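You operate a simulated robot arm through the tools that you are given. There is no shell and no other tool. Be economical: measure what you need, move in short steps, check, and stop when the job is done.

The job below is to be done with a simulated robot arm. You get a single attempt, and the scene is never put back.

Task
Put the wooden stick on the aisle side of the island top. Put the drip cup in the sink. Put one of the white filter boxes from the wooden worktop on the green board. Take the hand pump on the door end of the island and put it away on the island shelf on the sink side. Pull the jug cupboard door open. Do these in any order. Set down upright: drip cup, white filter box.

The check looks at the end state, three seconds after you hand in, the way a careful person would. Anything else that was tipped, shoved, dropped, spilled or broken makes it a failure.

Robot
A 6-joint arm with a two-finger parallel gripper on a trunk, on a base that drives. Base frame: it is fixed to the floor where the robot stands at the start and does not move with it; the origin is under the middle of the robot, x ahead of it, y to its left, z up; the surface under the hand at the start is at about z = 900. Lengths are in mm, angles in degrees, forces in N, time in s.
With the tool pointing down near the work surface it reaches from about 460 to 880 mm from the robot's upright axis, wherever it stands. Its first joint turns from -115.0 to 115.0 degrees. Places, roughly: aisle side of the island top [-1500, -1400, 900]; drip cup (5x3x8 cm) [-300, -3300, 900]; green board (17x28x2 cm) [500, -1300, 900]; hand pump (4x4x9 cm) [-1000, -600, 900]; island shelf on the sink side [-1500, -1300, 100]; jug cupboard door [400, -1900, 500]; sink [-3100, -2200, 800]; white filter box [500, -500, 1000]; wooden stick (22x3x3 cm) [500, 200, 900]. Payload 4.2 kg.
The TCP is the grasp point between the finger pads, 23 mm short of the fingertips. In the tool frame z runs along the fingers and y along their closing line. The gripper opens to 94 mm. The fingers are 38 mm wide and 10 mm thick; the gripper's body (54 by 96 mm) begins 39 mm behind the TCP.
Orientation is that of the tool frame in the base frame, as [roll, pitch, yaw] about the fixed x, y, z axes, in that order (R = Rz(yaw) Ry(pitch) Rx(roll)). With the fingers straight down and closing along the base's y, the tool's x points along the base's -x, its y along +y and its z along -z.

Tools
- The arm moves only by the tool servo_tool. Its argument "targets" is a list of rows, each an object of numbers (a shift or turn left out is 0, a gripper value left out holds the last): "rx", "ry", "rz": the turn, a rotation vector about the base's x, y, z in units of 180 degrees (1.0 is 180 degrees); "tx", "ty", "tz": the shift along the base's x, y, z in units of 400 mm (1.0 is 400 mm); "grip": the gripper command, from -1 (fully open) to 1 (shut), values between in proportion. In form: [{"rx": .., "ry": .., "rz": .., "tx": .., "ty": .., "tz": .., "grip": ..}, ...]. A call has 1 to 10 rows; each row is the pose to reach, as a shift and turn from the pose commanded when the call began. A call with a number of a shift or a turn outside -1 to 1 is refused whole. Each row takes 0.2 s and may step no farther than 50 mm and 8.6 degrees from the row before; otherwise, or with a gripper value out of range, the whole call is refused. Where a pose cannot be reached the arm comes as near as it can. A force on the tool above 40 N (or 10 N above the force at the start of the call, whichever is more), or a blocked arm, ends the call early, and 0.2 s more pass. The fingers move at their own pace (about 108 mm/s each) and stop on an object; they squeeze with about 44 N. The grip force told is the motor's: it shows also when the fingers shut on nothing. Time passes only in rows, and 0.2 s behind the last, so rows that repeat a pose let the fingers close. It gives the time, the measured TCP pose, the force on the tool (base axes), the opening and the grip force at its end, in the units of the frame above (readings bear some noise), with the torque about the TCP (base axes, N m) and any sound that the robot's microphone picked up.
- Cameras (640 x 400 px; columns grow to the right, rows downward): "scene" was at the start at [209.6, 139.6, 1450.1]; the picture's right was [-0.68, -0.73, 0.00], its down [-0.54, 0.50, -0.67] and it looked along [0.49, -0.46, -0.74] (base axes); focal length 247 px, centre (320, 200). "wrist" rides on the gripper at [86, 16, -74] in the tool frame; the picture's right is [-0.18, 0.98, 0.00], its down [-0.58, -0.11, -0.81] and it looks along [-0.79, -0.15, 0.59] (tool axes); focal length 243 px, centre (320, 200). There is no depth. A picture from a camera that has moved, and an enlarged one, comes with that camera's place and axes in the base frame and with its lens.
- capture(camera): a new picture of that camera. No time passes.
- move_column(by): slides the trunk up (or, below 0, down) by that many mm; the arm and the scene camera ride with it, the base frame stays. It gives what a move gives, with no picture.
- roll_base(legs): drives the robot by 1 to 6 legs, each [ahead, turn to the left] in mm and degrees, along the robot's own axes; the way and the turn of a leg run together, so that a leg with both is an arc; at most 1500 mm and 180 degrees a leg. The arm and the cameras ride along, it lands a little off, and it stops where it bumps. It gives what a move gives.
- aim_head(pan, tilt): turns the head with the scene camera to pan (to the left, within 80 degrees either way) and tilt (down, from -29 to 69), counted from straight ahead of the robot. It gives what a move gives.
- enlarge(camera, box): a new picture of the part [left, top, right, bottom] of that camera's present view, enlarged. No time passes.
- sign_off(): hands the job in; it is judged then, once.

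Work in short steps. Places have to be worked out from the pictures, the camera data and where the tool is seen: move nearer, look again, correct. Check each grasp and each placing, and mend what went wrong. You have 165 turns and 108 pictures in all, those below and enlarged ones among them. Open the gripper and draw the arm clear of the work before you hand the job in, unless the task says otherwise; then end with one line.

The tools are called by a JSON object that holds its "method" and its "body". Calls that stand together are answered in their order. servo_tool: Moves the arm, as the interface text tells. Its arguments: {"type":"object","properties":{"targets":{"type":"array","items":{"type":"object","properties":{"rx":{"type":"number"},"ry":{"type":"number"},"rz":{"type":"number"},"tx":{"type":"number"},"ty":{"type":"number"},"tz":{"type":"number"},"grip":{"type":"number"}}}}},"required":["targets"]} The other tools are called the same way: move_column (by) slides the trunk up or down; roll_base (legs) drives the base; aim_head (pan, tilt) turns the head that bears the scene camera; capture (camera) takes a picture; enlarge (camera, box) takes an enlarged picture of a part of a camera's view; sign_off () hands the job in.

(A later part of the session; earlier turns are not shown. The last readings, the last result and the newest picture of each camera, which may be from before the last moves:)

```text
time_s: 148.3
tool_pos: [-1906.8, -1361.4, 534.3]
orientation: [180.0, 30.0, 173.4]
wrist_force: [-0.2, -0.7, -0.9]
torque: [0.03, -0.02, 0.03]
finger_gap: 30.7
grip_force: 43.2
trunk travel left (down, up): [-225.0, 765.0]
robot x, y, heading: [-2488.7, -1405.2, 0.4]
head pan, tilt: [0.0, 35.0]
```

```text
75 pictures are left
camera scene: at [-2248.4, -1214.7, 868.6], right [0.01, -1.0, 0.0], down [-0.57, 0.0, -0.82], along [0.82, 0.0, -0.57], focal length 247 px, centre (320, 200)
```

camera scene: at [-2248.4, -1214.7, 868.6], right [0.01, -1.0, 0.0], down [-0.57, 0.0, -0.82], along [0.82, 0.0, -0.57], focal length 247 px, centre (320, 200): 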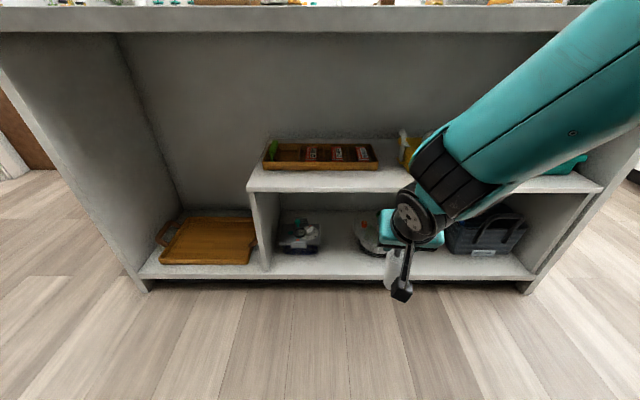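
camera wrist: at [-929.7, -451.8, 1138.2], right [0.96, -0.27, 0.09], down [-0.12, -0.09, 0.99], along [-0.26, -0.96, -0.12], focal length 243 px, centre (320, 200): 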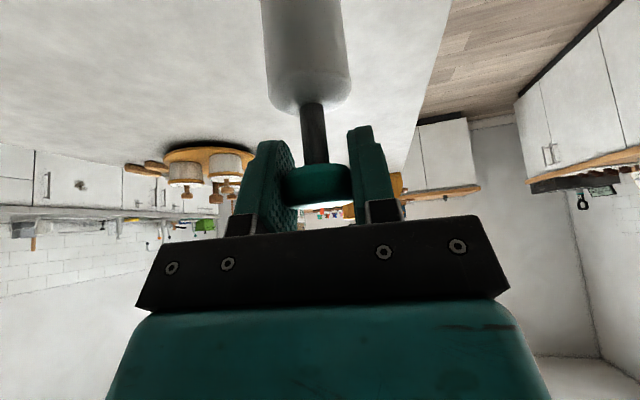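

Bottom shelf ≈z 110–118 with front edge x≈−1655; free 120 mm deep strip between the box and the cloche. I lower the trunk the rest, and drive ahead 190.

{"method": "move_column", "body": {"by": -215}}

{"method": "roll_base", "body": {"legs": [[190, 0]]}}

{"method": "capture", "body": {"camera": "scene"}}

{"method": "capture", "body": {"camera": "wrist"}}

```text
time_s: 150.6
tool_pos: [-1906.7, -1362.7, 320.2]
orientation: [180.0, 30.0, 173.4]
wrist_force: [-0.4, 0.3, -1.8]
torque: [0.04, 0.02, 0.05]
finger_gap: 30.7
grip_force: 43.8
trunk travel left (down, up): [-10.0, 980.0]
robot x, y, heading: [-2485.6, -1409.8, 0.5]
head pan, tilt: [0.0, 35.0]
```

```text
time_s: 152.2
tool_pos: [-1716.7, -1358.7, 320.7]
orientation: [-180.0, 30.0, 173.6]
wrist_force: [0.0, 1.0, -2.3]
torque: [0.02, -0.03, -0.03]
finger_gap: 30.5
grip_force: 44.0
trunk travel left (down, up): [-10.0, 980.0]
robot x, y, heading: [-2296.0, -1404.9, 0.5]
head pan, tilt: [0.0, 35.0]
```

```text
74 pictures are left
camera scene: at [-2058.8, -1212.5, 653.6], right [0.01, -1.0, 0.0], down [-0.57, -0.01, -0.82], along [0.82, 0.01, -0.57], focal length 247 px, centre (320, 200)
```

scene: 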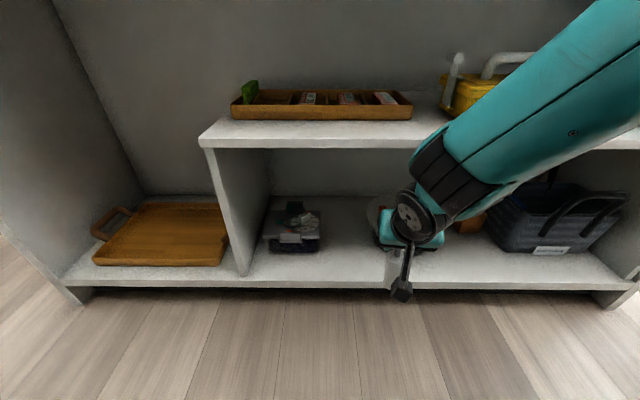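

```text
73 pictures are left
camera wrist: at [-1827.1, -1330.3, 341.8], right [0.27, 0.96, 0.09], down [0.09, -0.12, 0.99], along [0.96, -0.26, -0.12], focal length 243 px, centre (320, 200)
```

wrist: 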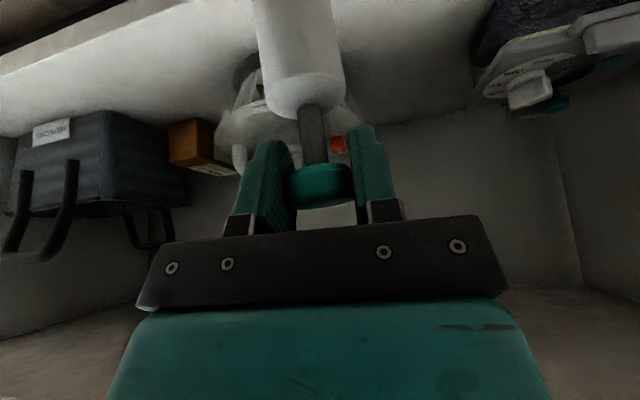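

Pump is upright; I shift left to y≈−1275 (between box and cloche), lower to z≈272, then advance to x≈−1640 and look.

{"method": "servo_tool", "body": {"targets": [{"ty": 0.1}, {"ty": 0.2}, {"ty": 0.21, "tz": -0.06}, {"ty": 0.21, "tz": -0.12}, {"ty": 0.21, "tz": -0.12, "tx": 0.06}, {"ty": 0.21, "tz": -0.12, "tx": 0.12}, {"ty": 0.21, "tz": -0.12, "tx": 0.19}]}}

{"method": "capture", "body": {"camera": "scene"}}

{"method": "capture", "body": {"camera": "wrist"}}

```text
time_s: 153.8
tool_pos: [-1642.0, -1273.7, 273.8]
orientation: [180.0, 29.9, 173.6]
wrist_force: [0.0, -0.3, -1.2]
torque: [0.01, -0.03, -0.01]
finger_gap: 30.9
grip_force: 44.2
trunk travel left (down, up): [-10.0, 980.0]
robot x, y, heading: [-2296.3, -1403.2, 0.4]
head pan, tilt: [0.0, 35.0]
```

```text
72 pictures are left
camera scene: at [-2058.9, -1212.5, 653.6], right [0.01, -1.0, 0.0], down [-0.57, -0.01, -0.82], along [0.82, 0.01, -0.57], focal length 247 px, centre (320, 200)
```

scene: 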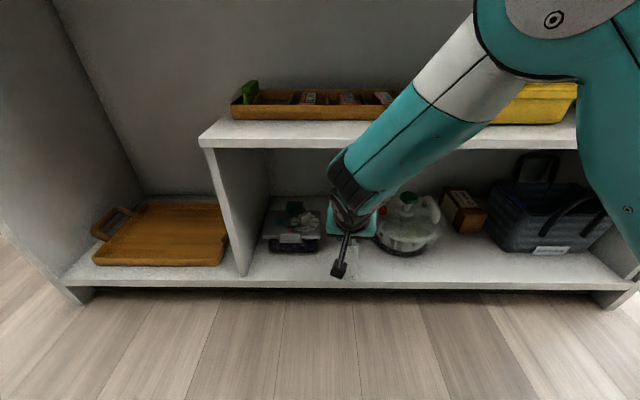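

```text
71 pictures are left
camera wrist: at [-1751.4, -1245.8, 293.7], right [0.27, 0.96, 0.09], down [0.09, -0.12, 0.99], along [0.96, -0.26, -0.12], focal length 243 px, centre (320, 200)
```

wrist: 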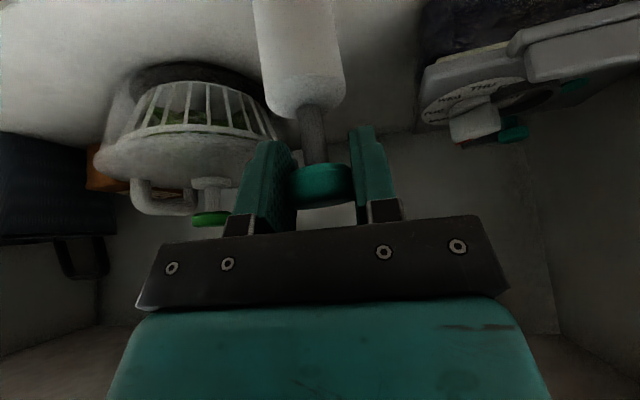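

Between the box and cloche with clearance. I advance 30 mm more and lower to contact.

{"method": "servo_tool", "body": {"targets": [{"tx": 0.04}, {"tx": 0.072}, {"tx": 0.072, "tz": -0.03}, {"tx": 0.072, "tz": -0.05}, {"tx": 0.072, "tz": -0.062}, {"tx": 0.072, "tz": -0.072}, {"tx": 0.072, "tz": -0.08}]}}

```text
time_s: 155.4
tool_pos: [-1612.5, -1274.8, 241.0]
orientation: [179.9, 30.0, 173.7]
wrist_force: [-0.4, 1.7, 0.6]
torque: [0.12, 0.0, 0.02]
finger_gap: 30.8
grip_force: 44.1
trunk travel left (down, up): [-10.0, 980.0]
robot x, y, heading: [-2295.5, -1410.6, 0.6]
head pan, tilt: [0.0, 35.0]
```

{"method": "servo_tool", "body": {"targets": [{"tz": -0.008}, {"tz": -0.015}, {"tz": -0.022}, {"tz": -0.029}, {"tz": -0.036}, {"tz": -0.043}]}}

{"method": "capture", "body": {"camera": "wrist"}}

```text
time_s: 156.1
tool_pos: [-1611.1, -1274.6, 238.9]
orientation: [179.9, 30.6, 173.4]
wrist_force: [-4.9, -2.8, 18.7]
torque: [-0.1, 0.6, 0.06]
finger_gap: 31.3
grip_force: 43.8
trunk travel left (down, up): [-10.0, 980.0]
robot x, y, heading: [-2299.3, -1409.0, 0.2]
head pan, tilt: [0.0, 35.0]
stopped in row 3: the force on the tool passed its limit at 45 N (the readings are from after the stop); the commanded pose is now the measured one
```

```text
70 pictures are left
camera wrist: at [-1720.7, -1246.1, 258.8], right [0.27, 0.96, 0.1], down [0.08, -0.12, 0.99], along [0.96, -0.26, -0.11], focal length 243 px, centre (320, 200)
```

wrist: 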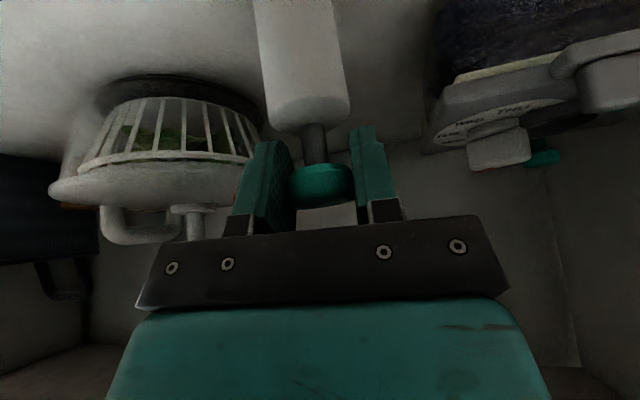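

Firm contact with the shelf. I ease up 2 mm, open, and withdraw straight back.

{"method": "servo_tool", "body": {"targets": [{"tz": 0.006}, {"tz": 0.006, "grip": 0.2}, {"tz": 0.006, "grip": -0.2}, {"tz": 0.006, "grip": -0.4}, {"tz": 0.006, "grip": -0.4}]}}

{"method": "capture", "body": {"camera": "wrist"}}

```text
time_s: 157.2
tool_pos: [-1610.0, -1274.7, 237.3]
orientation: [179.9, 30.3, 173.5]
wrist_force: [0.4, -0.3, 0.1]
torque: [0.0, 0.0, -0.01]
finger_gap: 65.7
grip_force: 0.0
trunk travel left (down, up): [-10.0, 980.0]
robot x, y, heading: [-2297.5, -1405.2, 0.8]
head pan, tilt: [0.0, 35.0]
```

```text
69 pictures are left
camera wrist: at [-1720.9, -1245.7, 259.4], right [0.27, 0.96, 0.09], down [0.08, -0.12, 0.99], along [0.96, -0.26, -0.11], focal length 243 px, centre (320, 200)
```

wrist: 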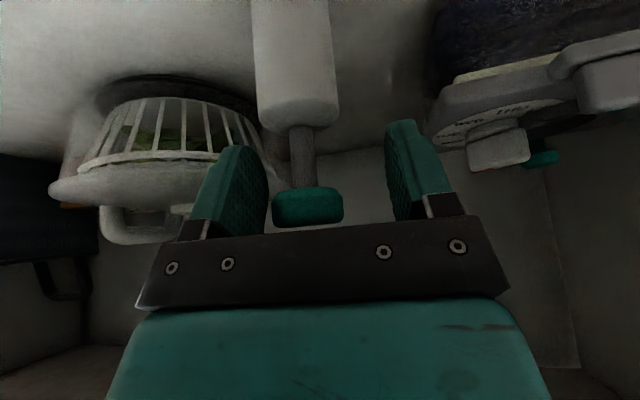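

Pump stands free. Withdraw backward.

{"method": "servo_tool", "body": {"targets": [{"tx": -0.05}, {"tx": -0.12}, {"tx": -0.2}, {"tx": -0.28}]}}

{"method": "roll_base", "body": {"legs": [[-180, 0]]}}

{"method": "capture", "body": {"camera": "scene"}}

```text
time_s: 158.2
tool_pos: [-1722.7, -1275.2, 236.8]
orientation: [179.9, 30.2, 173.4]
wrist_force: [0.0, 0.5, 0.0]
torque: [0.01, -0.01, 0.01]
finger_gap: 65.7
grip_force: 0.1
trunk travel left (down, up): [-10.0, 980.0]
robot x, y, heading: [-2294.6, -1408.3, 0.4]
head pan, tilt: [0.0, 35.0]
```

```text
time_s: 159.7
tool_pos: [-1900.7, -1277.0, 237.7]
orientation: [179.8, 30.3, 173.4]
wrist_force: [-0.3, -0.1, 0.5]
torque: [0.01, -0.01, -0.01]
finger_gap: 65.8
grip_force: 0.1
trunk travel left (down, up): [-10.0, 980.0]
robot x, y, heading: [-2474.5, -1406.4, 0.1]
head pan, tilt: [0.0, 35.0]
```

```text
68 pictures are left
camera scene: at [-2235.9, -1214.3, 653.6], right [0.01, -1.0, 0.0], down [-0.57, 0.0, -0.82], along [0.82, 0.01, -0.57], focal length 247 px, centre (320, 200)
```

scene: 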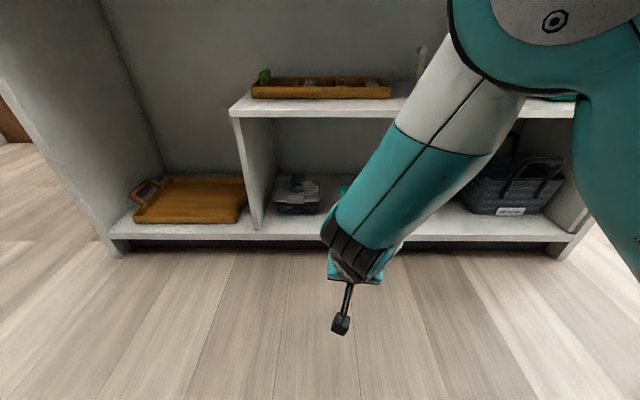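

Withdrawn. I raise the trunk, right the tool, and verify the shelf.

{"method": "move_column", "body": {"by": 400}}

{"method": "enlarge", "body": {"camera": "scene", "box": [200, 200, 440, 350]}}

{"method": "move_column", "body": {"by": 400}}

{"method": "servo_tool", "body": {"targets": [{"tz": 0.1, "rx": 0.0048, "ry": 0.0414}, {"tz": 0.2, "rx": 0.0096, "ry": 0.0828}, {"tz": 0.3, "rx": 0.0144, "ry": 0.1242}, {"tz": 0.4, "rx": 0.0192, "ry": 0.1655}, {"tz": 0.5, "rx": 0.0192, "ry": 0.1655}]}}

{"method": "aim_head", "body": {"pan": -75, "tilt": 30}}

{"method": "capture", "body": {"camera": "scene"}}

```text
time_s: 163.6
tool_pos: [-1900.7, -1277.3, 638.6]
orientation: [180.0, 30.3, 173.4]
wrist_force: [-0.9, 0.1, 0.1]
torque: [-0.01, 0.01, -0.02]
finger_gap: 66.0
grip_force: 0.0
trunk travel left (down, up): [-410.0, 580.0]
robot x, y, heading: [-2467.8, -1410.1, 0.3]
head pan, tilt: [0.0, 35.0]
```

```text
2.67 times, centred on (320, 275) of scene
camera zoom: at [-2235.8, -1214.3, 1053.6], right [0.01, -1.0, 0.0], down [-0.57, 0.0, -0.82], along [0.82, 0.01, -0.57], focal length 660 px, centre (320, 0)
```

zoom: 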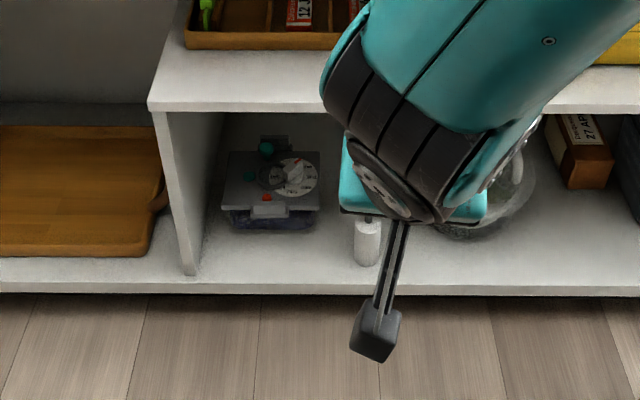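

```text
time_s: 167.4
tool_pos: [-1900.1, -1277.8, 1037.7]
orientation: [180.0, 30.3, 173.4]
wrist_force: [0.7, -0.8, -0.6]
torque: [-0.03, -0.01, 0.02]
finger_gap: 65.8
grip_force: 0.0
trunk travel left (down, up): [-810.0, 180.0]
robot x, y, heading: [-2473.2, -1409.6, 0.4]
head pan, tilt: [0.0, 35.0]
```

```text
time_s: 168.6
tool_pos: [-1902.3, -1276.4, 1239.2]
orientation: [179.8, 0.2, 173.5]
wrist_force: [0.0, 0.5, 0.1]
torque: [-0.04, 0.03, 0.02]
finger_gap: 65.8
grip_force: 0.1
trunk travel left (down, up): [-810.0, 180.0]
robot x, y, heading: [-2475.8, -1406.3, 0.4]
head pan, tilt: [0.0, 35.0]
```

```text
time_s: 170.1
tool_pos: [-1902.6, -1276.6, 1238.1]
orientation: [179.9, 0.3, 173.4]
wrist_force: [-0.2, -0.4, -0.3]
torque: [-0.02, -0.02, 0.02]
finger_gap: 65.7
grip_force: 0.0
trunk travel left (down, up): [-810.0, 180.0]
robot x, y, heading: [-2472.7, -1413.5, 0.5]
head pan, tilt: [-75.0, 30.0]
```

```text
66 pictures are left
camera scene: at [-2299.8, -1302.2, 1461.4], right [-0.96, -0.27, 0.0], down [-0.13, 0.48, -0.87], along [0.23, -0.83, -0.5], focal length 247 px, centre (320, 200)
```

scene: 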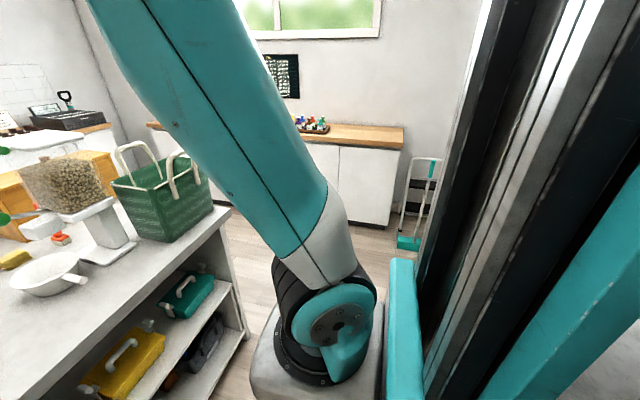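

The pump stands on the sink-side shelf. Next the drip cup: I drive around the far end of the island to about [−300, −2540] facing −y.

{"method": "roll_base", "body": {"legs": [[0, -90], [1120, 0], [0, 90], [1300, 0]]}}

{"method": "aim_head", "body": {"pan": -30, "tilt": 30}}

{"method": "capture", "body": {"camera": "scene"}}

```text
time_s: 189.7
tool_pos: [-593.2, -2369.9, 1238.6]
orientation: [179.9, 0.2, 174.0]
wrist_force: [1.1, 0.5, 0.2]
torque: [-0.02, 0.01, 0.0]
finger_gap: 65.8
grip_force: 0.2
trunk travel left (down, up): [-810.0, 180.0]
robot x, y, heading: [-1162.1, -2508.2, 1.2]
head pan, tilt: [-75.0, 30.0]
```

```text
time_s: 190.8
tool_pos: [-594.1, -2370.6, 1238.7]
orientation: [179.9, 0.4, 174.1]
wrist_force: [0.4, 0.4, -1.9]
torque: [-0.02, 0.03, -0.04]
finger_gap: 65.8
grip_force: 0.1
trunk travel left (down, up): [-810.0, 180.0]
robot x, y, heading: [-1162.6, -2505.3, 1.0]
head pan, tilt: [-30.0, 30.0]
```

```text
65 pictures are left
camera scene: at [-937.5, -2356.4, 1461.4], right [-0.49, -0.87, 0.0], down [-0.44, 0.24, -0.87], along [0.76, -0.42, -0.5], focal length 247 px, centre (320, 200)
```

scene: 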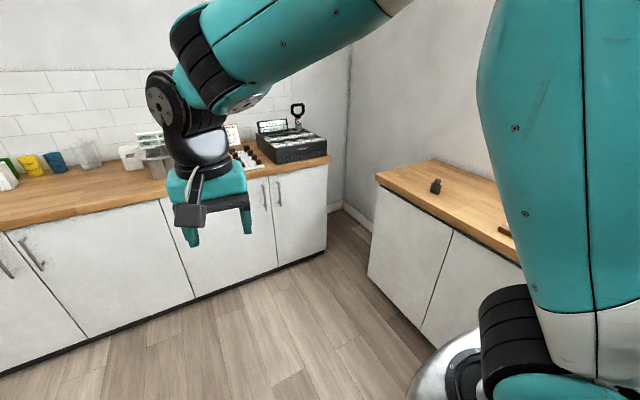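

A small dark object at about [−240, −3400] on the wooden counter is likely the drip cup. I drive in front of it and look closer.

{"method": "roll_base", "body": {"legs": [[915, 0], [0, -91], [190, 0]]}}

{"method": "aim_head", "body": {"pan": 0, "tilt": 40}}

{"method": "capture", "body": {"camera": "scene"}}

```text
time_s: 200.6
tool_pos: [-138.9, -3257.3, 1238.9]
orientation: [179.8, 0.3, 82.5]
wrist_force: [-0.2, 0.1, -0.3]
torque: [-0.02, -0.01, -0.01]
finger_gap: 65.7
grip_force: 0.1
trunk travel left (down, up): [-810.0, 180.0]
robot x, y, heading: [-265.0, -2682.0, -90.7]
head pan, tilt: [-30.0, 30.0]
```

```text
time_s: 201.6
tool_pos: [-138.6, -3257.5, 1239.1]
orientation: [179.9, 0.4, 82.5]
wrist_force: [-0.8, -0.2, -1.1]
torque: [-0.02, 0.0, 0.0]
finger_gap: 66.1
grip_force: 0.1
trunk travel left (down, up): [-810.0, 180.0]
robot x, y, heading: [-262.2, -2679.3, -90.8]
head pan, tilt: [0.0, 40.0]
```

```text
64 pictures are left
camera scene: at [-69.3, -2922.9, 1446.1], right [-1.0, 0.01, 0.0], down [0.01, 0.64, -0.77], along [-0.01, -0.77, -0.64], focal length 247 px, centre (320, 200)
```

scene: 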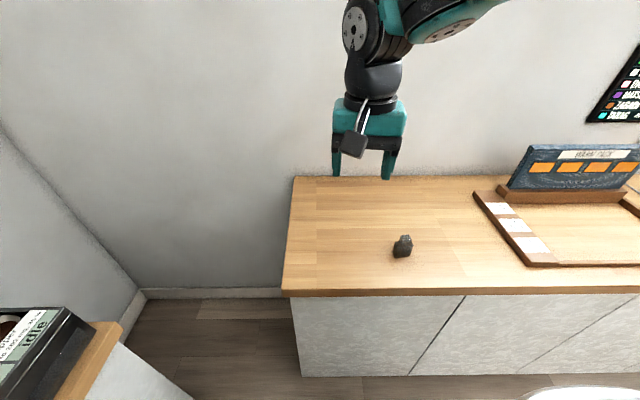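

Object base at about [−297, −3338]. Zoom in on it.

{"method": "enlarge", "body": {"camera": "scene", "box": [370, 220, 434, 260]}}

```text
10.00 times, centred on (402, 240) of scene
camera zoom: at [-69.3, -2922.9, 1446.1], right [-1.0, 0.01, 0.0], down [0.01, 0.64, -0.77], along [-0.01, -0.77, -0.64], focal length 2473 px, centre (-500, -200)
```

zoom: 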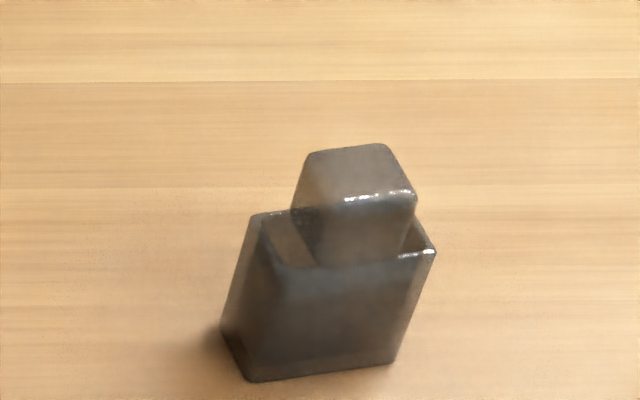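

It's a small dark rectangular cup about 42 mm wide, yawed ~8°, centered near [−294, −3348]. I hover over it with matching yaw and look with the wrist camera.

{"method": "servo_tool", "body": {"targets": [{"tx": -0.08, "ty": -0.05, "rz": 0.02, "grip": -1}, {"tx": -0.16, "ty": -0.1, "rz": 0.04}, {"tx": -0.24, "ty": -0.15, "rz": 0.06}, {"tx": -0.32, "ty": -0.19, "rz": 0.08}, {"tx": -0.39, "ty": -0.227, "rz": 0.0867}, {"tx": -0.39, "ty": -0.227, "tz": -0.1, "rz": 0.0867}, {"tx": -0.39, "ty": -0.227, "tz": -0.2, "rz": 0.0867}, {"tx": -0.39, "ty": -0.227, "tz": -0.3, "rz": 0.0867}, {"tx": -0.39, "ty": -0.227, "tz": -0.42, "rz": 0.0867}]}}

{"method": "capture", "body": {"camera": "wrist"}}

{"method": "enlarge", "body": {"camera": "scene", "box": [340, 180, 468, 260]}}

```text
time_s: 203.6
tool_pos: [-295.4, -3348.0, 1071.1]
orientation: [179.9, 0.3, 98.0]
wrist_force: [0.9, 1.2, 0.3]
torque: [-0.04, 0.02, -0.02]
finger_gap: 93.8
grip_force: 0.1
trunk travel left (down, up): [-810.0, 180.0]
robot x, y, heading: [-262.6, -2684.4, -90.5]
head pan, tilt: [0.0, 40.0]
```

```text
62 pictures are left
camera wrist: at [-292.2, -3258.8, 1145.7], right [1.0, -0.05, 0.0], down [-0.03, -0.59, 0.81], along [-0.04, -0.81, -0.59], focal length 243 px, centre (320, 200)
```

wrist: 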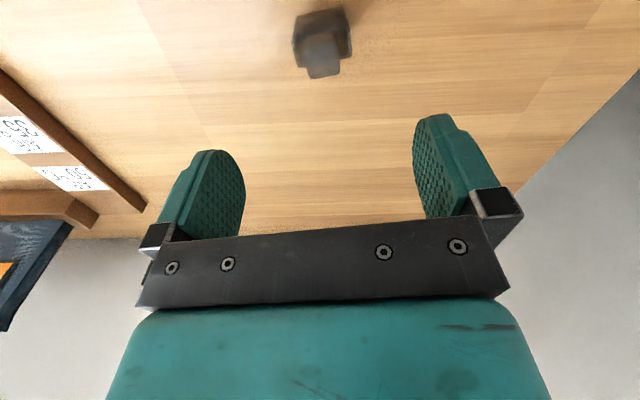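

```text
5.00 times, centred on (404, 220) of scene
camera zoom: at [-69.3, -2922.4, 1446.2], right [-1.0, 0.01, 0.0], down [0.01, 0.64, -0.77], along [-0.01, -0.77, -0.64], focal length 1237 px, centre (-100, 100)
```

zoom: 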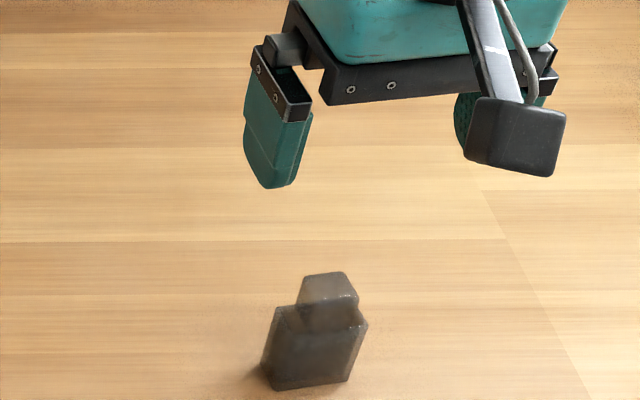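

{"method": "enlarge", "body": {"camera": "wrist", "box": [260, 0, 388, 80]}}

```text
5.00 times, centred on (324, 40) of wrist
camera zoom: at [-292.2, -3258.8, 1145.7], right [1.0, -0.05, 0.0], down [-0.03, -0.59, 0.81], along [-0.04, -0.81, -0.59], focal length 1213 px, centre (300, 1000)
```

zoom: 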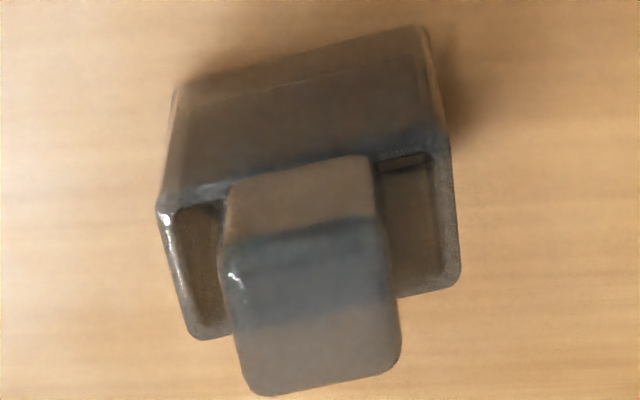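

The cup is a ~43×22 mm box (rim z≈945) with a central post reaching z≈980 at [−293, −3336]. I grip the post from above at z≈972.

{"method": "servo_tool", "body": {"targets": [{"tx": 0.006, "ty": 0.03, "tz": -0.05, "grip": -0.2}, {"tx": 0.006, "ty": 0.03, "tz": -0.15}, {"tx": 0.006, "ty": 0.03, "tz": -0.21}, {"tx": 0.006, "ty": 0.03, "tz": -0.235}, {"tx": 0.006, "ty": 0.03, "tz": -0.247}]}}

{"method": "capture", "body": {"camera": "wrist"}}

{"method": "enlarge", "body": {"camera": "scene", "box": [340, 180, 468, 260]}}

```text
time_s: 204.8
tool_pos: [-292.1, -3337.1, 973.2]
orientation: [179.8, 0.3, 98.0]
wrist_force: [-0.6, -0.4, 0.0]
torque: [-0.01, 0.01, 0.01]
finger_gap: 56.4
grip_force: 0.1
trunk travel left (down, up): [-810.0, 180.0]
robot x, y, heading: [-263.5, -2684.1, -90.7]
head pan, tilt: [0.0, 40.0]
```

```text
59 pictures are left
camera wrist: at [-288.7, -3247.3, 1046.2], right [1.0, -0.05, 0.0], down [-0.03, -0.59, 0.81], along [-0.04, -0.81, -0.59], focal length 243 px, centre (320, 200)
```

wrist: 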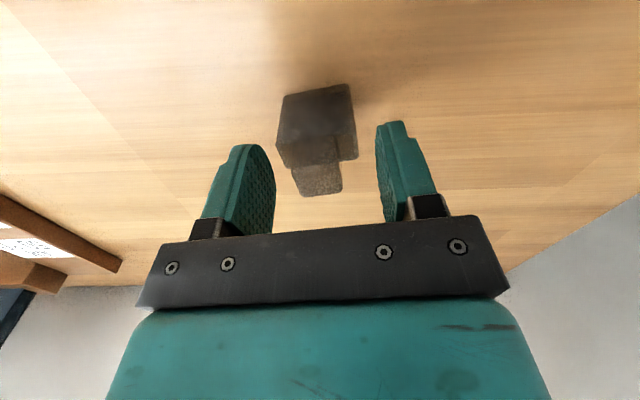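

```text
5.00 times, centred on (404, 220) of scene
camera zoom: at [-69.2, -2922.9, 1446.0], right [-1.0, 0.01, 0.0], down [0.01, 0.64, -0.77], along [-0.01, -0.77, -0.64], focal length 1237 px, centre (-100, 100)
```

zoom: 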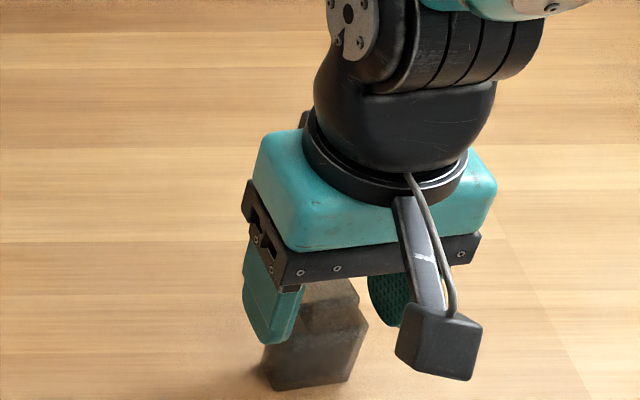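

The post sits between the pads at TCP level. Close and lift.

{"method": "servo_tool", "body": {"targets": [{"grip": 1}, {"grip": 1}, {"grip": 1}, {"tz": 0.03}, {"tz": 0.08}, {"tz": 0.16}, {"tz": 0.26}, {"tz": 0.36}, {"tz": 0.46}]}}

{"method": "capture", "body": {"camera": "wrist"}}

```text
time_s: 206.8
tool_pos: [-292.8, -3335.9, 1159.1]
orientation: [179.9, 0.3, 98.1]
wrist_force: [0.4, -1.3, -0.3]
torque: [0.01, 0.03, -0.06]
finger_gap: 22.9
grip_force: 44.5
trunk travel left (down, up): [-810.0, 180.0]
robot x, y, heading: [-261.9, -2683.6, -90.7]
head pan, tilt: [0.0, 40.0]
```

```text
57 pictures are left
camera wrist: at [-289.0, -3247.3, 1232.8], right [1.0, -0.05, 0.0], down [-0.03, -0.59, 0.81], along [-0.04, -0.81, -0.59], focal length 243 px, centre (320, 200)
```

wrist: 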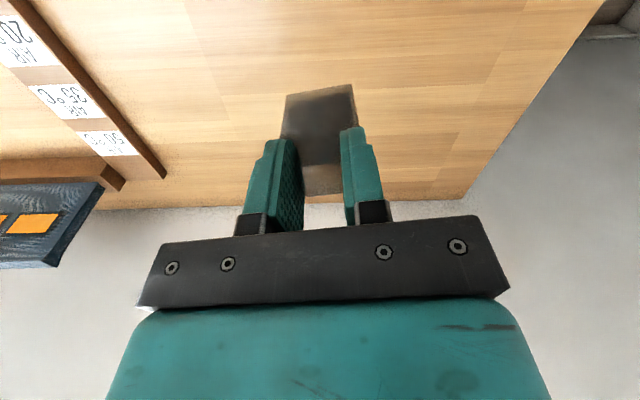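

Cup held at 22.9 mm. I raise a bit, back out and drive to the sink area.

{"method": "servo_tool", "body": {"targets": [{"tz": 0.1, "ty": 0.05}, {"tz": 0.2, "ty": 0.1}, {"tz": 0.25, "ty": 0.2}]}}

{"method": "roll_base", "body": {"legs": [[-180, 0], [0, -89], [1480, 0], [0, -17], [700, 0], [0, 17]]}}

{"method": "aim_head", "body": {"pan": 0, "tilt": 40}}

{"method": "capture", "body": {"camera": "scene"}}

```text
time_s: 207.6
tool_pos: [-292.9, -3254.6, 1257.3]
orientation: [179.9, 0.3, 97.9]
wrist_force: [0.2, -0.4, -0.6]
torque: [0.03, -0.02, 0.0]
finger_gap: 22.7
grip_force: 44.0
trunk travel left (down, up): [-810.0, 180.0]
robot x, y, heading: [-260.2, -2681.8, -90.4]
head pan, tilt: [0.0, 40.0]
```

```text
time_s: 225.2
tool_pos: [-3002.8, -2258.7, 1256.8]
orientation: [179.9, 0.4, 7.4]
wrist_force: [0.1, -0.2, -0.3]
torque: [0.02, 0.02, 0.0]
finger_gap: 23.0
grip_force: 44.8
trunk travel left (down, up): [-810.0, 180.0]
robot x, y, heading: [-2431.2, -2296.2, 179.0]
head pan, tilt: [0.0, 40.0]
```

```text
time_s: 225.8
tool_pos: [-3002.3, -2259.9, 1256.8]
orientation: [179.8, 0.3, 7.4]
wrist_force: [0.3, 0.5, -0.3]
torque: [-0.02, 0.0, 0.0]
finger_gap: 23.0
grip_force: 44.0
trunk travel left (down, up): [-810.0, 180.0]
robot x, y, heading: [-2425.8, -2295.6, 178.9]
head pan, tilt: [0.0, 40.0]
```

```text
56 pictures are left
camera scene: at [-2672.7, -2487.7, 1446.0], right [0.02, 1.0, 0.0], down [0.64, -0.01, -0.77], along [-0.77, 0.02, -0.64], focal length 247 px, centre (320, 200)
```

scene: 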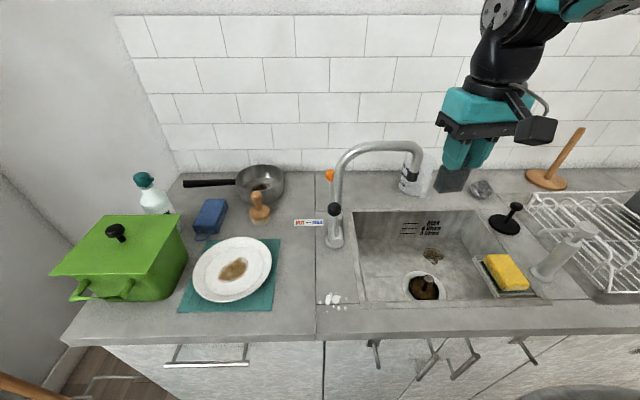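

The basin is ~x −3276..−2960, y −2370..−1950, with plug near [−3065, −2173] and the faucet arch on the left. I zoom on the basin to choose a flat spot.

{"method": "enlarge", "body": {"camera": "scene", "box": [320, 130, 560, 310]}}

```text
2.22 times, centred on (440, 220) of scene
camera zoom: at [-2672.7, -2487.7, 1446.0], right [0.02, 1.0, 0.0], down [0.64, -0.01, -0.77], along [-0.77, 0.02, -0.64], focal length 550 px, centre (53, 156)
```

zoom: 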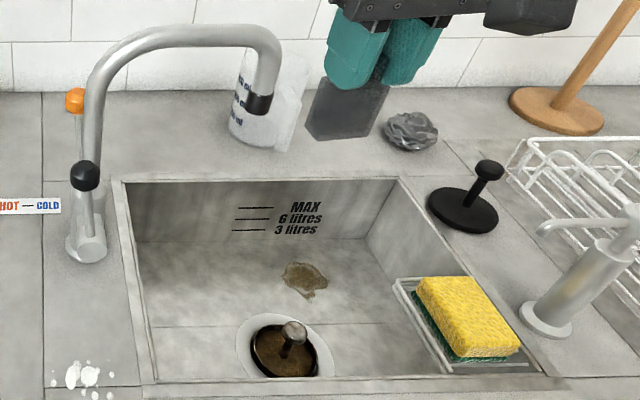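

Basin floor z≈772. I choose [−3150, −2150], clear of plug, stain, faucet and sponge tray. Move over y first, then x, then partway down.

{"method": "servo_tool", "body": {"targets": [{"ty": 0.1}, {"ty": 0.2}, {"ty": 0.275}, {"ty": 0.275, "tx": -0.1}, {"ty": 0.275, "tx": -0.2}, {"ty": 0.275, "tx": -0.3}, {"ty": 0.275, "tx": -0.37}, {"ty": 0.275, "tx": -0.37, "tz": -0.12}, {"ty": 0.275, "tx": -0.37, "tz": -0.24}, {"ty": 0.275, "tx": -0.37, "tz": -0.36}]}}

{"method": "servo_tool", "body": {"targets": [{"tz": -0.12}, {"tz": -0.24}, {"tz": -0.34}]}}

{"method": "capture", "body": {"camera": "scene"}}

{"method": "capture", "body": {"camera": "wrist"}}

```text
time_s: 228.0
tool_pos: [-3153.0, -2148.1, 1112.9]
orientation: [180.0, 0.3, 7.4]
wrist_force: [0.2, -0.2, 0.1]
torque: [0.02, -0.03, -0.04]
finger_gap: 22.7
grip_force: 43.7
trunk travel left (down, up): [-810.0, 180.0]
robot x, y, heading: [-2431.2, -2295.5, 178.7]
head pan, tilt: [0.0, 40.0]
```

```text
time_s: 228.8
tool_pos: [-3150.3, -2151.5, 975.4]
orientation: [179.9, 0.5, 7.5]
wrist_force: [0.0, -0.4, 0.0]
torque: [-0.01, -0.01, -0.01]
finger_gap: 23.1
grip_force: 43.7
trunk travel left (down, up): [-810.0, 180.0]
robot x, y, heading: [-2430.3, -2294.2, 178.9]
head pan, tilt: [0.0, 40.0]
```

```text
54 pictures are left
camera scene: at [-2672.3, -2487.7, 1446.2], right [0.02, 1.0, 0.0], down [0.64, -0.01, -0.77], along [-0.77, 0.02, -0.64], focal length 247 px, centre (320, 200)
```

scene: 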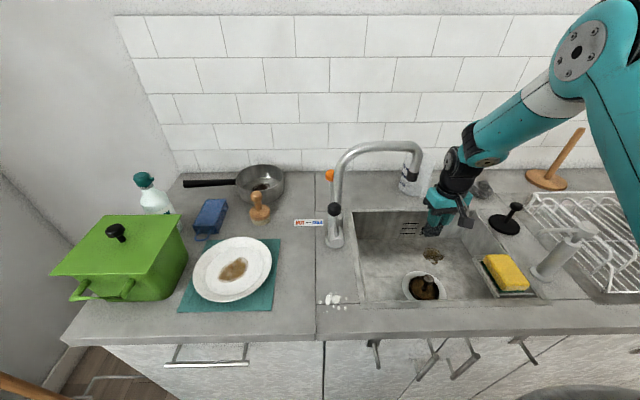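

```text
53 pictures are left
camera wrist: at [-3063.0, -2156.2, 1050.0], right [-0.06, -1.0, 0.0], down [-0.59, 0.04, 0.81], along [-0.81, 0.04, -0.59], focal length 243 px, centre (320, 200)
```

wrist: 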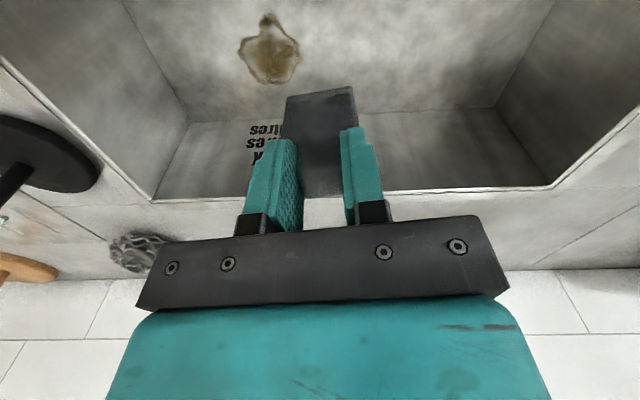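

All clear. I lower further, slowing near the basin floor.

{"method": "servo_tool", "body": {"targets": [{"tz": -0.11}, {"tz": -0.21}, {"tz": -0.26}, {"tz": -0.29}, {"tz": -0.305}, {"tz": -0.315}, {"tz": -0.322}, {"tz": -0.329}]}}

```text
time_s: 230.6
tool_pos: [-3150.9, -2149.7, 844.9]
orientation: [179.9, 0.3, 7.4]
wrist_force: [0.1, 0.9, -0.4]
torque: [0.0, -0.02, -0.03]
finger_gap: 23.0
grip_force: 43.6
trunk travel left (down, up): [-810.0, 180.0]
robot x, y, heading: [-2428.9, -2295.2, 178.8]
head pan, tilt: [0.0, 40.0]
```

{"method": "servo_tool", "body": {"targets": [{"tz": -0.01}, {"tz": -0.02}, {"tz": -0.03}, {"tz": -0.04}, {"tz": -0.05}, {"tz": -0.06}, {"tz": -0.07}, {"tz": -0.08}]}}

```text
time_s: 231.4
tool_pos: [-3152.9, -2149.7, 837.9]
orientation: [180.0, 0.8, 7.4]
wrist_force: [6.8, -1.4, 24.3]
torque: [-0.04, -0.17, -0.03]
finger_gap: 22.9
grip_force: 43.8
trunk travel left (down, up): [-810.0, 180.0]
robot x, y, heading: [-2428.4, -2295.2, 178.8]
head pan, tilt: [0.0, 40.0]
stopped in row 3: the force on the tool passed its limit at 50 N (the readings are from after the stop); the commanded pose is now the measured one
```

Contact at z≈838. I ease up, open partly and rise.

{"method": "servo_tool", "body": {"targets": [{"tz": 0.004}, {"tz": 0.004, "grip": 0.3}, {"tz": 0.004, "grip": 0.2}, {"tz": 0.004, "grip": 0.2}, {"tz": 0.05}, {"tz": 0.13}, {"tz": 0.23}, {"tz": 0.34}]}}

{"method": "capture", "body": {"camera": "wrist"}}

```text
time_s: 233.2
tool_pos: [-3154.7, -2149.0, 973.7]
orientation: [179.9, 0.6, 7.4]
wrist_force: [0.6, -0.5, 0.2]
torque: [-0.05, -0.01, -0.02]
finger_gap: 37.3
grip_force: 0.0
trunk travel left (down, up): [-810.0, 180.0]
robot x, y, heading: [-2432.3, -2296.8, 179.0]
head pan, tilt: [0.0, 40.0]
```

```text
52 pictures are left
camera wrist: at [-3066.2, -2154.6, 1048.2], right [-0.06, -1.0, 0.0], down [-0.58, 0.04, 0.81], along [-0.81, 0.04, -0.58], focal length 243 px, centre (320, 200)
```

wrist: 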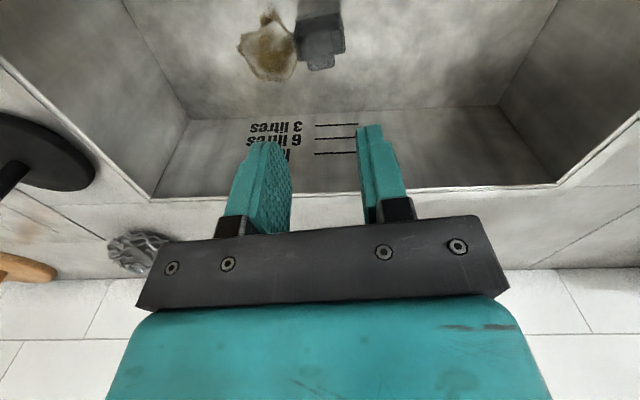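

The drip cup stands upright in the sink. I retract the arm and drive back to the worktop aisle.

{"method": "servo_tool", "body": {"targets": [{"tz": 0.12}, {"tz": 0.24}, {"tz": 0.36}, {"tz": 0.48}, {"tz": 0.6}, {"tz": 0.68, "tx": 0.05}, {"tz": 0.68, "tx": 0.15}, {"tz": 0.68, "tx": 0.25}, {"tz": 0.68, "tx": 0.35}]}}

{"method": "roll_base", "body": {"legs": [[0, -17], [-700, 0], [0, 18], [-1500, 0], [0, -90], [1500, 0]]}}

{"method": "aim_head", "body": {"pan": -45, "tilt": 30}}

{"method": "capture", "body": {"camera": "scene"}}

```text
time_s: 235.2
tool_pos: [-3012.0, -2150.3, 1244.8]
orientation: [179.8, 0.6, 7.5]
wrist_force: [-0.2, 0.4, -0.2]
torque: [0.04, -0.08, 0.02]
finger_gap: 37.7
grip_force: 0.0
trunk travel left (down, up): [-810.0, 180.0]
robot x, y, heading: [-2428.3, -2297.0, 179.0]
head pan, tilt: [0.0, 40.0]
```

```text
time_s: 258.9
tool_pos: [-151.6, -458.4, 1245.5]
orientation: [179.9, 0.5, -80.0]
wrist_force: [-0.6, 0.7, 0.3]
torque: [-0.01, 0.03, 0.0]
finger_gap: 37.6
grip_force: 0.2
trunk travel left (down, up): [-810.0, 180.0]
robot x, y, heading: [-271.3, -1043.4, 91.2]
head pan, tilt: [0.0, 40.0]
```

```text
time_s: 260.0
tool_pos: [-152.0, -457.2, 1245.5]
orientation: [179.9, 0.6, -80.1]
wrist_force: [-0.8, -0.5, -0.3]
torque: [-0.01, -0.01, -0.02]
finger_gap: 37.6
grip_force: 0.2
trunk travel left (down, up): [-810.0, 180.0]
robot x, y, heading: [-270.2, -1045.2, 91.7]
head pan, tilt: [-45.0, 30.0]
```

```text
51 pictures are left
camera scene: at [-407.7, -833.4, 1461.4], right [0.73, -0.69, 0.0], down [-0.34, -0.36, -0.87], along [0.6, 0.63, -0.5], focal length 247 px, centre (320, 200)
```

scene: 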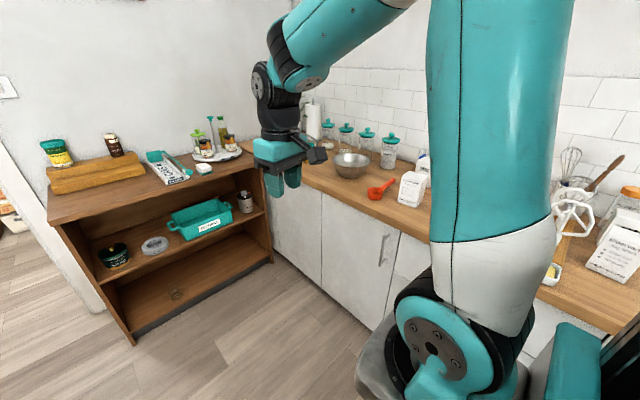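

Turn right to face the worktop and look.

{"method": "roll_base", "body": {"legs": [[90, 0], [0, -91.5], [100, 0]]}}

{"method": "aim_head", "body": {"pan": 0, "tilt": 40}}

{"method": "capture", "body": {"camera": "scene"}}

```text
time_s: 265.7
tool_pos: [413.6, -1079.3, 1245.7]
orientation: [179.9, 0.6, -170.6]
wrist_force: [-1.4, -0.1, 0.4]
torque: [0.04, 0.04, 0.02]
finger_gap: 37.5
grip_force: 0.1
trunk travel left (down, up): [-810.0, 180.0]
robot x, y, heading: [-166.2, -953.7, 0.7]
head pan, tilt: [-45.0, 30.0]
```

```text
time_s: 266.9
tool_pos: [414.5, -1079.5, 1245.1]
orientation: [179.9, 0.6, -170.7]
wrist_force: [-0.6, 0.3, -0.4]
torque: [-0.03, 0.02, -0.03]
finger_gap: 37.5
grip_force: 0.1
trunk travel left (down, up): [-810.0, 180.0]
robot x, y, heading: [-173.2, -954.4, 1.0]
head pan, tilt: [0.0, 40.0]
```

```text
50 pictures are left
camera scene: at [61.8, -756.7, 1446.1], right [0.02, -1.0, 0.0], down [-0.64, -0.01, -0.77], along [0.77, 0.01, -0.64], focal length 247 px, centre (320, 200)
```

scene: 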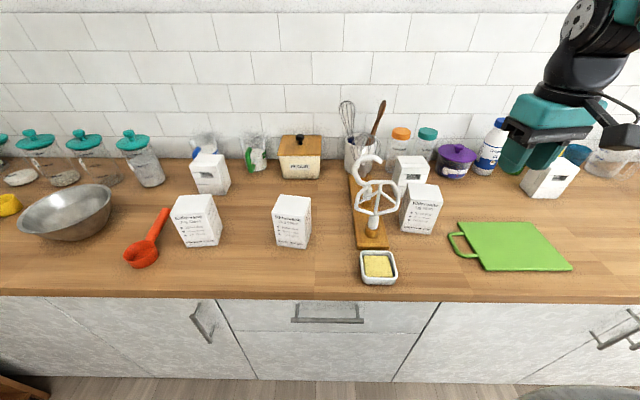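

Three text-labelled white boxes. I zoom to identify them and compute the middle one's pose, and view the board.

{"method": "enlarge", "body": {"camera": "scene", "box": [250, 170, 378, 250]}}

{"method": "enlarge", "body": {"camera": "scene", "box": [380, 160, 600, 290]}}

```text
5.00 times, centred on (314, 210) of scene
camera zoom: at [61.8, -756.7, 1446.1], right [0.02, -1.0, 0.0], down [-0.64, -0.01, -0.77], along [0.77, 0.01, -0.64], focal length 1237 px, centre (350, 150)
```

zoom: 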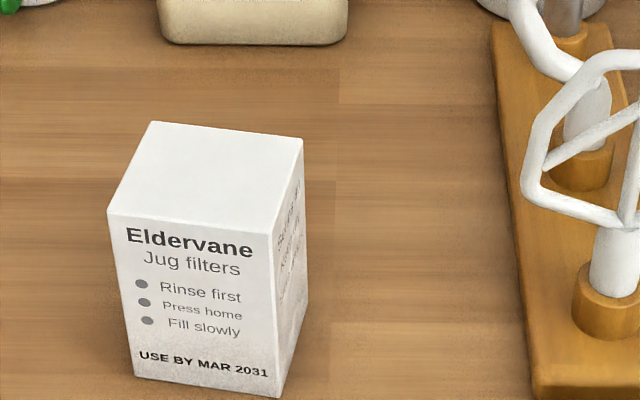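

```text
2.91 times, centred on (490, 225) of scene
camera zoom: at [61.8, -756.7, 1446.1], right [0.02, -1.0, 0.0], down [-0.64, -0.01, -0.77], along [0.77, 0.01, -0.64], focal length 720 px, centre (-174, 127)
```

zoom: 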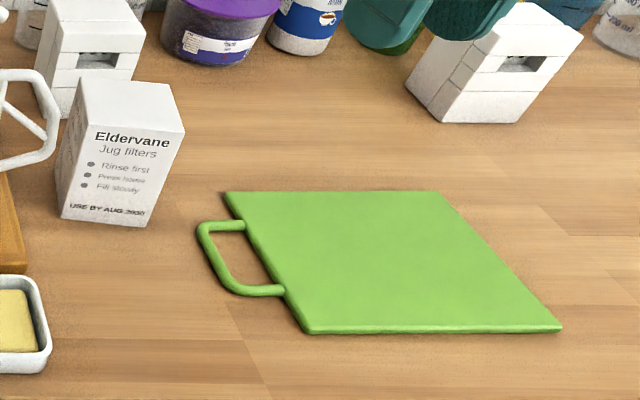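

All are "Jug filters" boxes. The middle one: center ≈[547, −677], ~76×83 mm, yaw ≈−10°, top z≈1020; board center ≈[520, −1277]. I move above the box, rotating to close across its 76 mm depth.

{"method": "servo_tool", "body": {"targets": [{"tx": 0.037, "ty": 0.11, "rz": 0.043, "grip": -1}, {"tx": 0.074, "ty": 0.22, "rz": 0.086}, {"tx": 0.111, "ty": 0.33, "rz": 0.13}, {"tx": 0.148, "ty": 0.44, "rz": 0.173}, {"tx": 0.185, "ty": 0.55, "rz": 0.216}, {"tx": 0.222, "ty": 0.66, "rz": 0.26}, {"tx": 0.259, "ty": 0.77, "rz": 0.303}, {"tx": 0.296, "ty": 0.88, "rz": 0.346}, {"tx": 0.332, "ty": 0.99, "rz": 0.389}]}}

{"method": "servo_tool", "body": {"targets": [{"ty": 0.012, "tz": -0.1}, {"ty": 0.012, "tz": -0.2}, {"ty": 0.012, "tz": -0.28}]}}

{"method": "capture", "body": {"camera": "wrist"}}

{"method": "capture", "body": {"camera": "scene"}}

```text
time_s: 268.9
tool_pos: [547.7, -684.1, 1246.2]
orientation: [179.9, 0.5, -100.5]
wrist_force: [-0.2, -0.6, 0.5]
torque: [0.07, -0.03, -0.02]
finger_gap: 94.0
grip_force: 0.1
trunk travel left (down, up): [-810.0, 180.0]
robot x, y, heading: [-170.2, -952.4, 1.1]
head pan, tilt: [0.0, 40.0]
```

```text
time_s: 269.6
tool_pos: [546.5, -678.2, 1137.2]
orientation: [-180.0, 0.7, -100.6]
wrist_force: [-0.6, 0.3, 1.0]
torque: [0.0, -0.04, -0.02]
finger_gap: 93.9
grip_force: 0.1
trunk travel left (down, up): [-810.0, 180.0]
robot x, y, heading: [-173.3, -955.8, 1.1]
head pan, tilt: [0.0, 40.0]
```

```text
47 pictures are left
camera wrist: at [514.0, -760.5, 1210.4], right [-0.93, 0.36, 0.0], down [0.21, 0.54, 0.81], along [0.29, 0.76, -0.58], focal length 243 px, centre (320, 200)
```

wrist: 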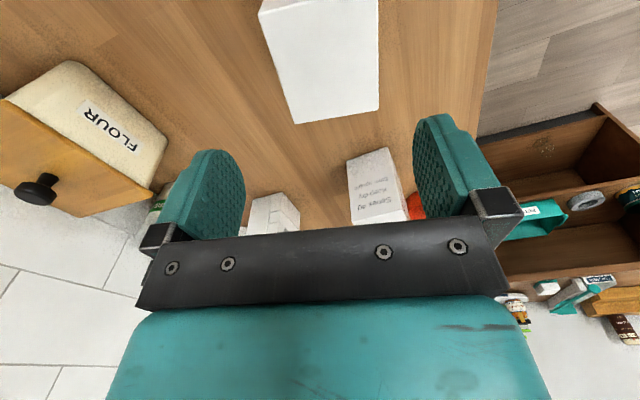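

```text
46 pictures are left
camera scene: at [61.7, -756.6, 1446.1], right [0.02, -1.0, 0.0], down [-0.64, -0.01, -0.77], along [0.77, 0.01, -0.64], focal length 247 px, centre (320, 200)
```

scene: 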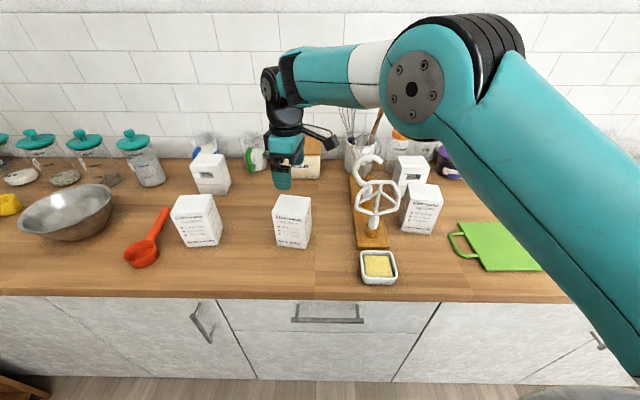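

From the wrist view the box top is centered at ≈[543, −674], matching. I descend straddling it to z≈988.

{"method": "servo_tool", "body": {"targets": [{"tx": -0.007, "ty": 0.008, "tz": -0.1, "rz": 0.006}, {"tx": -0.007, "ty": 0.008, "tz": -0.19, "rz": 0.006}, {"tx": -0.007, "ty": 0.008, "tz": -0.23, "rz": 0.006}]}}

{"method": "capture", "body": {"camera": "wrist"}}

```text
time_s: 270.4
tool_pos: [544.1, -675.4, 1042.4]
orientation: [-180.0, 0.6, -99.6]
wrist_force: [-0.8, 0.5, 0.3]
torque: [0.01, -0.03, -0.01]
finger_gap: 94.1
grip_force: 0.0
trunk travel left (down, up): [-810.0, 180.0]
robot x, y, heading: [-171.3, -955.5, 1.0]
head pan, tilt: [0.0, 40.0]
```

```text
45 pictures are left
camera wrist: at [513.1, -759.2, 1116.5], right [-0.94, 0.34, 0.0], down [0.2, 0.55, 0.81], along [0.28, 0.76, -0.58], focal length 243 px, centre (320, 200)
```

wrist: 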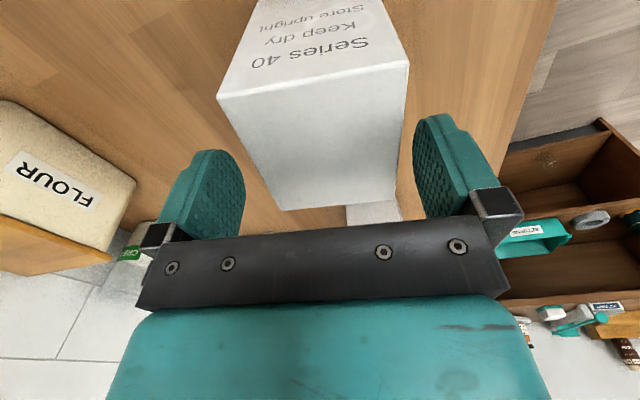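

Well aligned; correct 2.5 mm in x, descend to z≈993 and close.

{"method": "servo_tool", "body": {"targets": [{"tx": -0.006, "ty": 0.006, "tz": -0.03}, {"tx": -0.006, "ty": 0.006, "tz": -0.06}, {"tx": -0.006, "ty": 0.006, "tz": -0.09}, {"tx": -0.006, "ty": 0.006, "tz": -0.122}, {"tx": -0.006, "ty": 0.006, "tz": -0.122, "grip": 1}, {"tx": -0.006, "ty": 0.006, "tz": -0.122}]}}

```text
time_s: 271.9
tool_pos: [541.5, -674.6, 994.3]
orientation: [179.9, 0.5, -99.6]
wrist_force: [-0.2, -0.2, -0.1]
torque: [-0.02, 0.01, -0.01]
finger_gap: 74.9
grip_force: 43.9
trunk travel left (down, up): [-810.0, 180.0]
robot x, y, heading: [-171.2, -953.2, 1.0]
head pan, tilt: [0.0, 40.0]
```

Gripped at 74.9 mm. Lift high and check.

{"method": "servo_tool", "body": {"targets": [{"tz": 0.05}, {"tz": 0.15}, {"tz": 0.25}, {"tz": 0.35}, {"tz": 0.45}, {"tz": 0.55}, {"tz": 0.65, "tx": -0.05}, {"tz": 0.72, "tx": -0.12}]}}

{"method": "capture", "body": {"camera": "scene"}}

```text
time_s: 273.6
tool_pos: [495.3, -672.4, 1280.0]
orientation: [179.8, 0.7, -99.5]
wrist_force: [1.5, 0.3, -2.6]
torque: [0.0, 0.09, -0.03]
finger_gap: 74.7
grip_force: 43.4
trunk travel left (down, up): [-810.0, 180.0]
robot x, y, heading: [-168.9, -951.1, 0.9]
head pan, tilt: [0.0, 40.0]
```

```text
44 pictures are left
camera scene: at [62.6, -756.5, 1445.8], right [0.02, -1.0, 0.0], down [-0.64, -0.01, -0.77], along [0.77, 0.01, -0.64], focal length 247 px, centre (320, 200)
```

scene: 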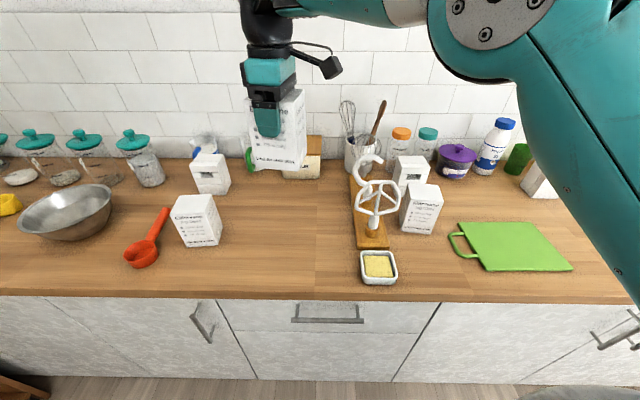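

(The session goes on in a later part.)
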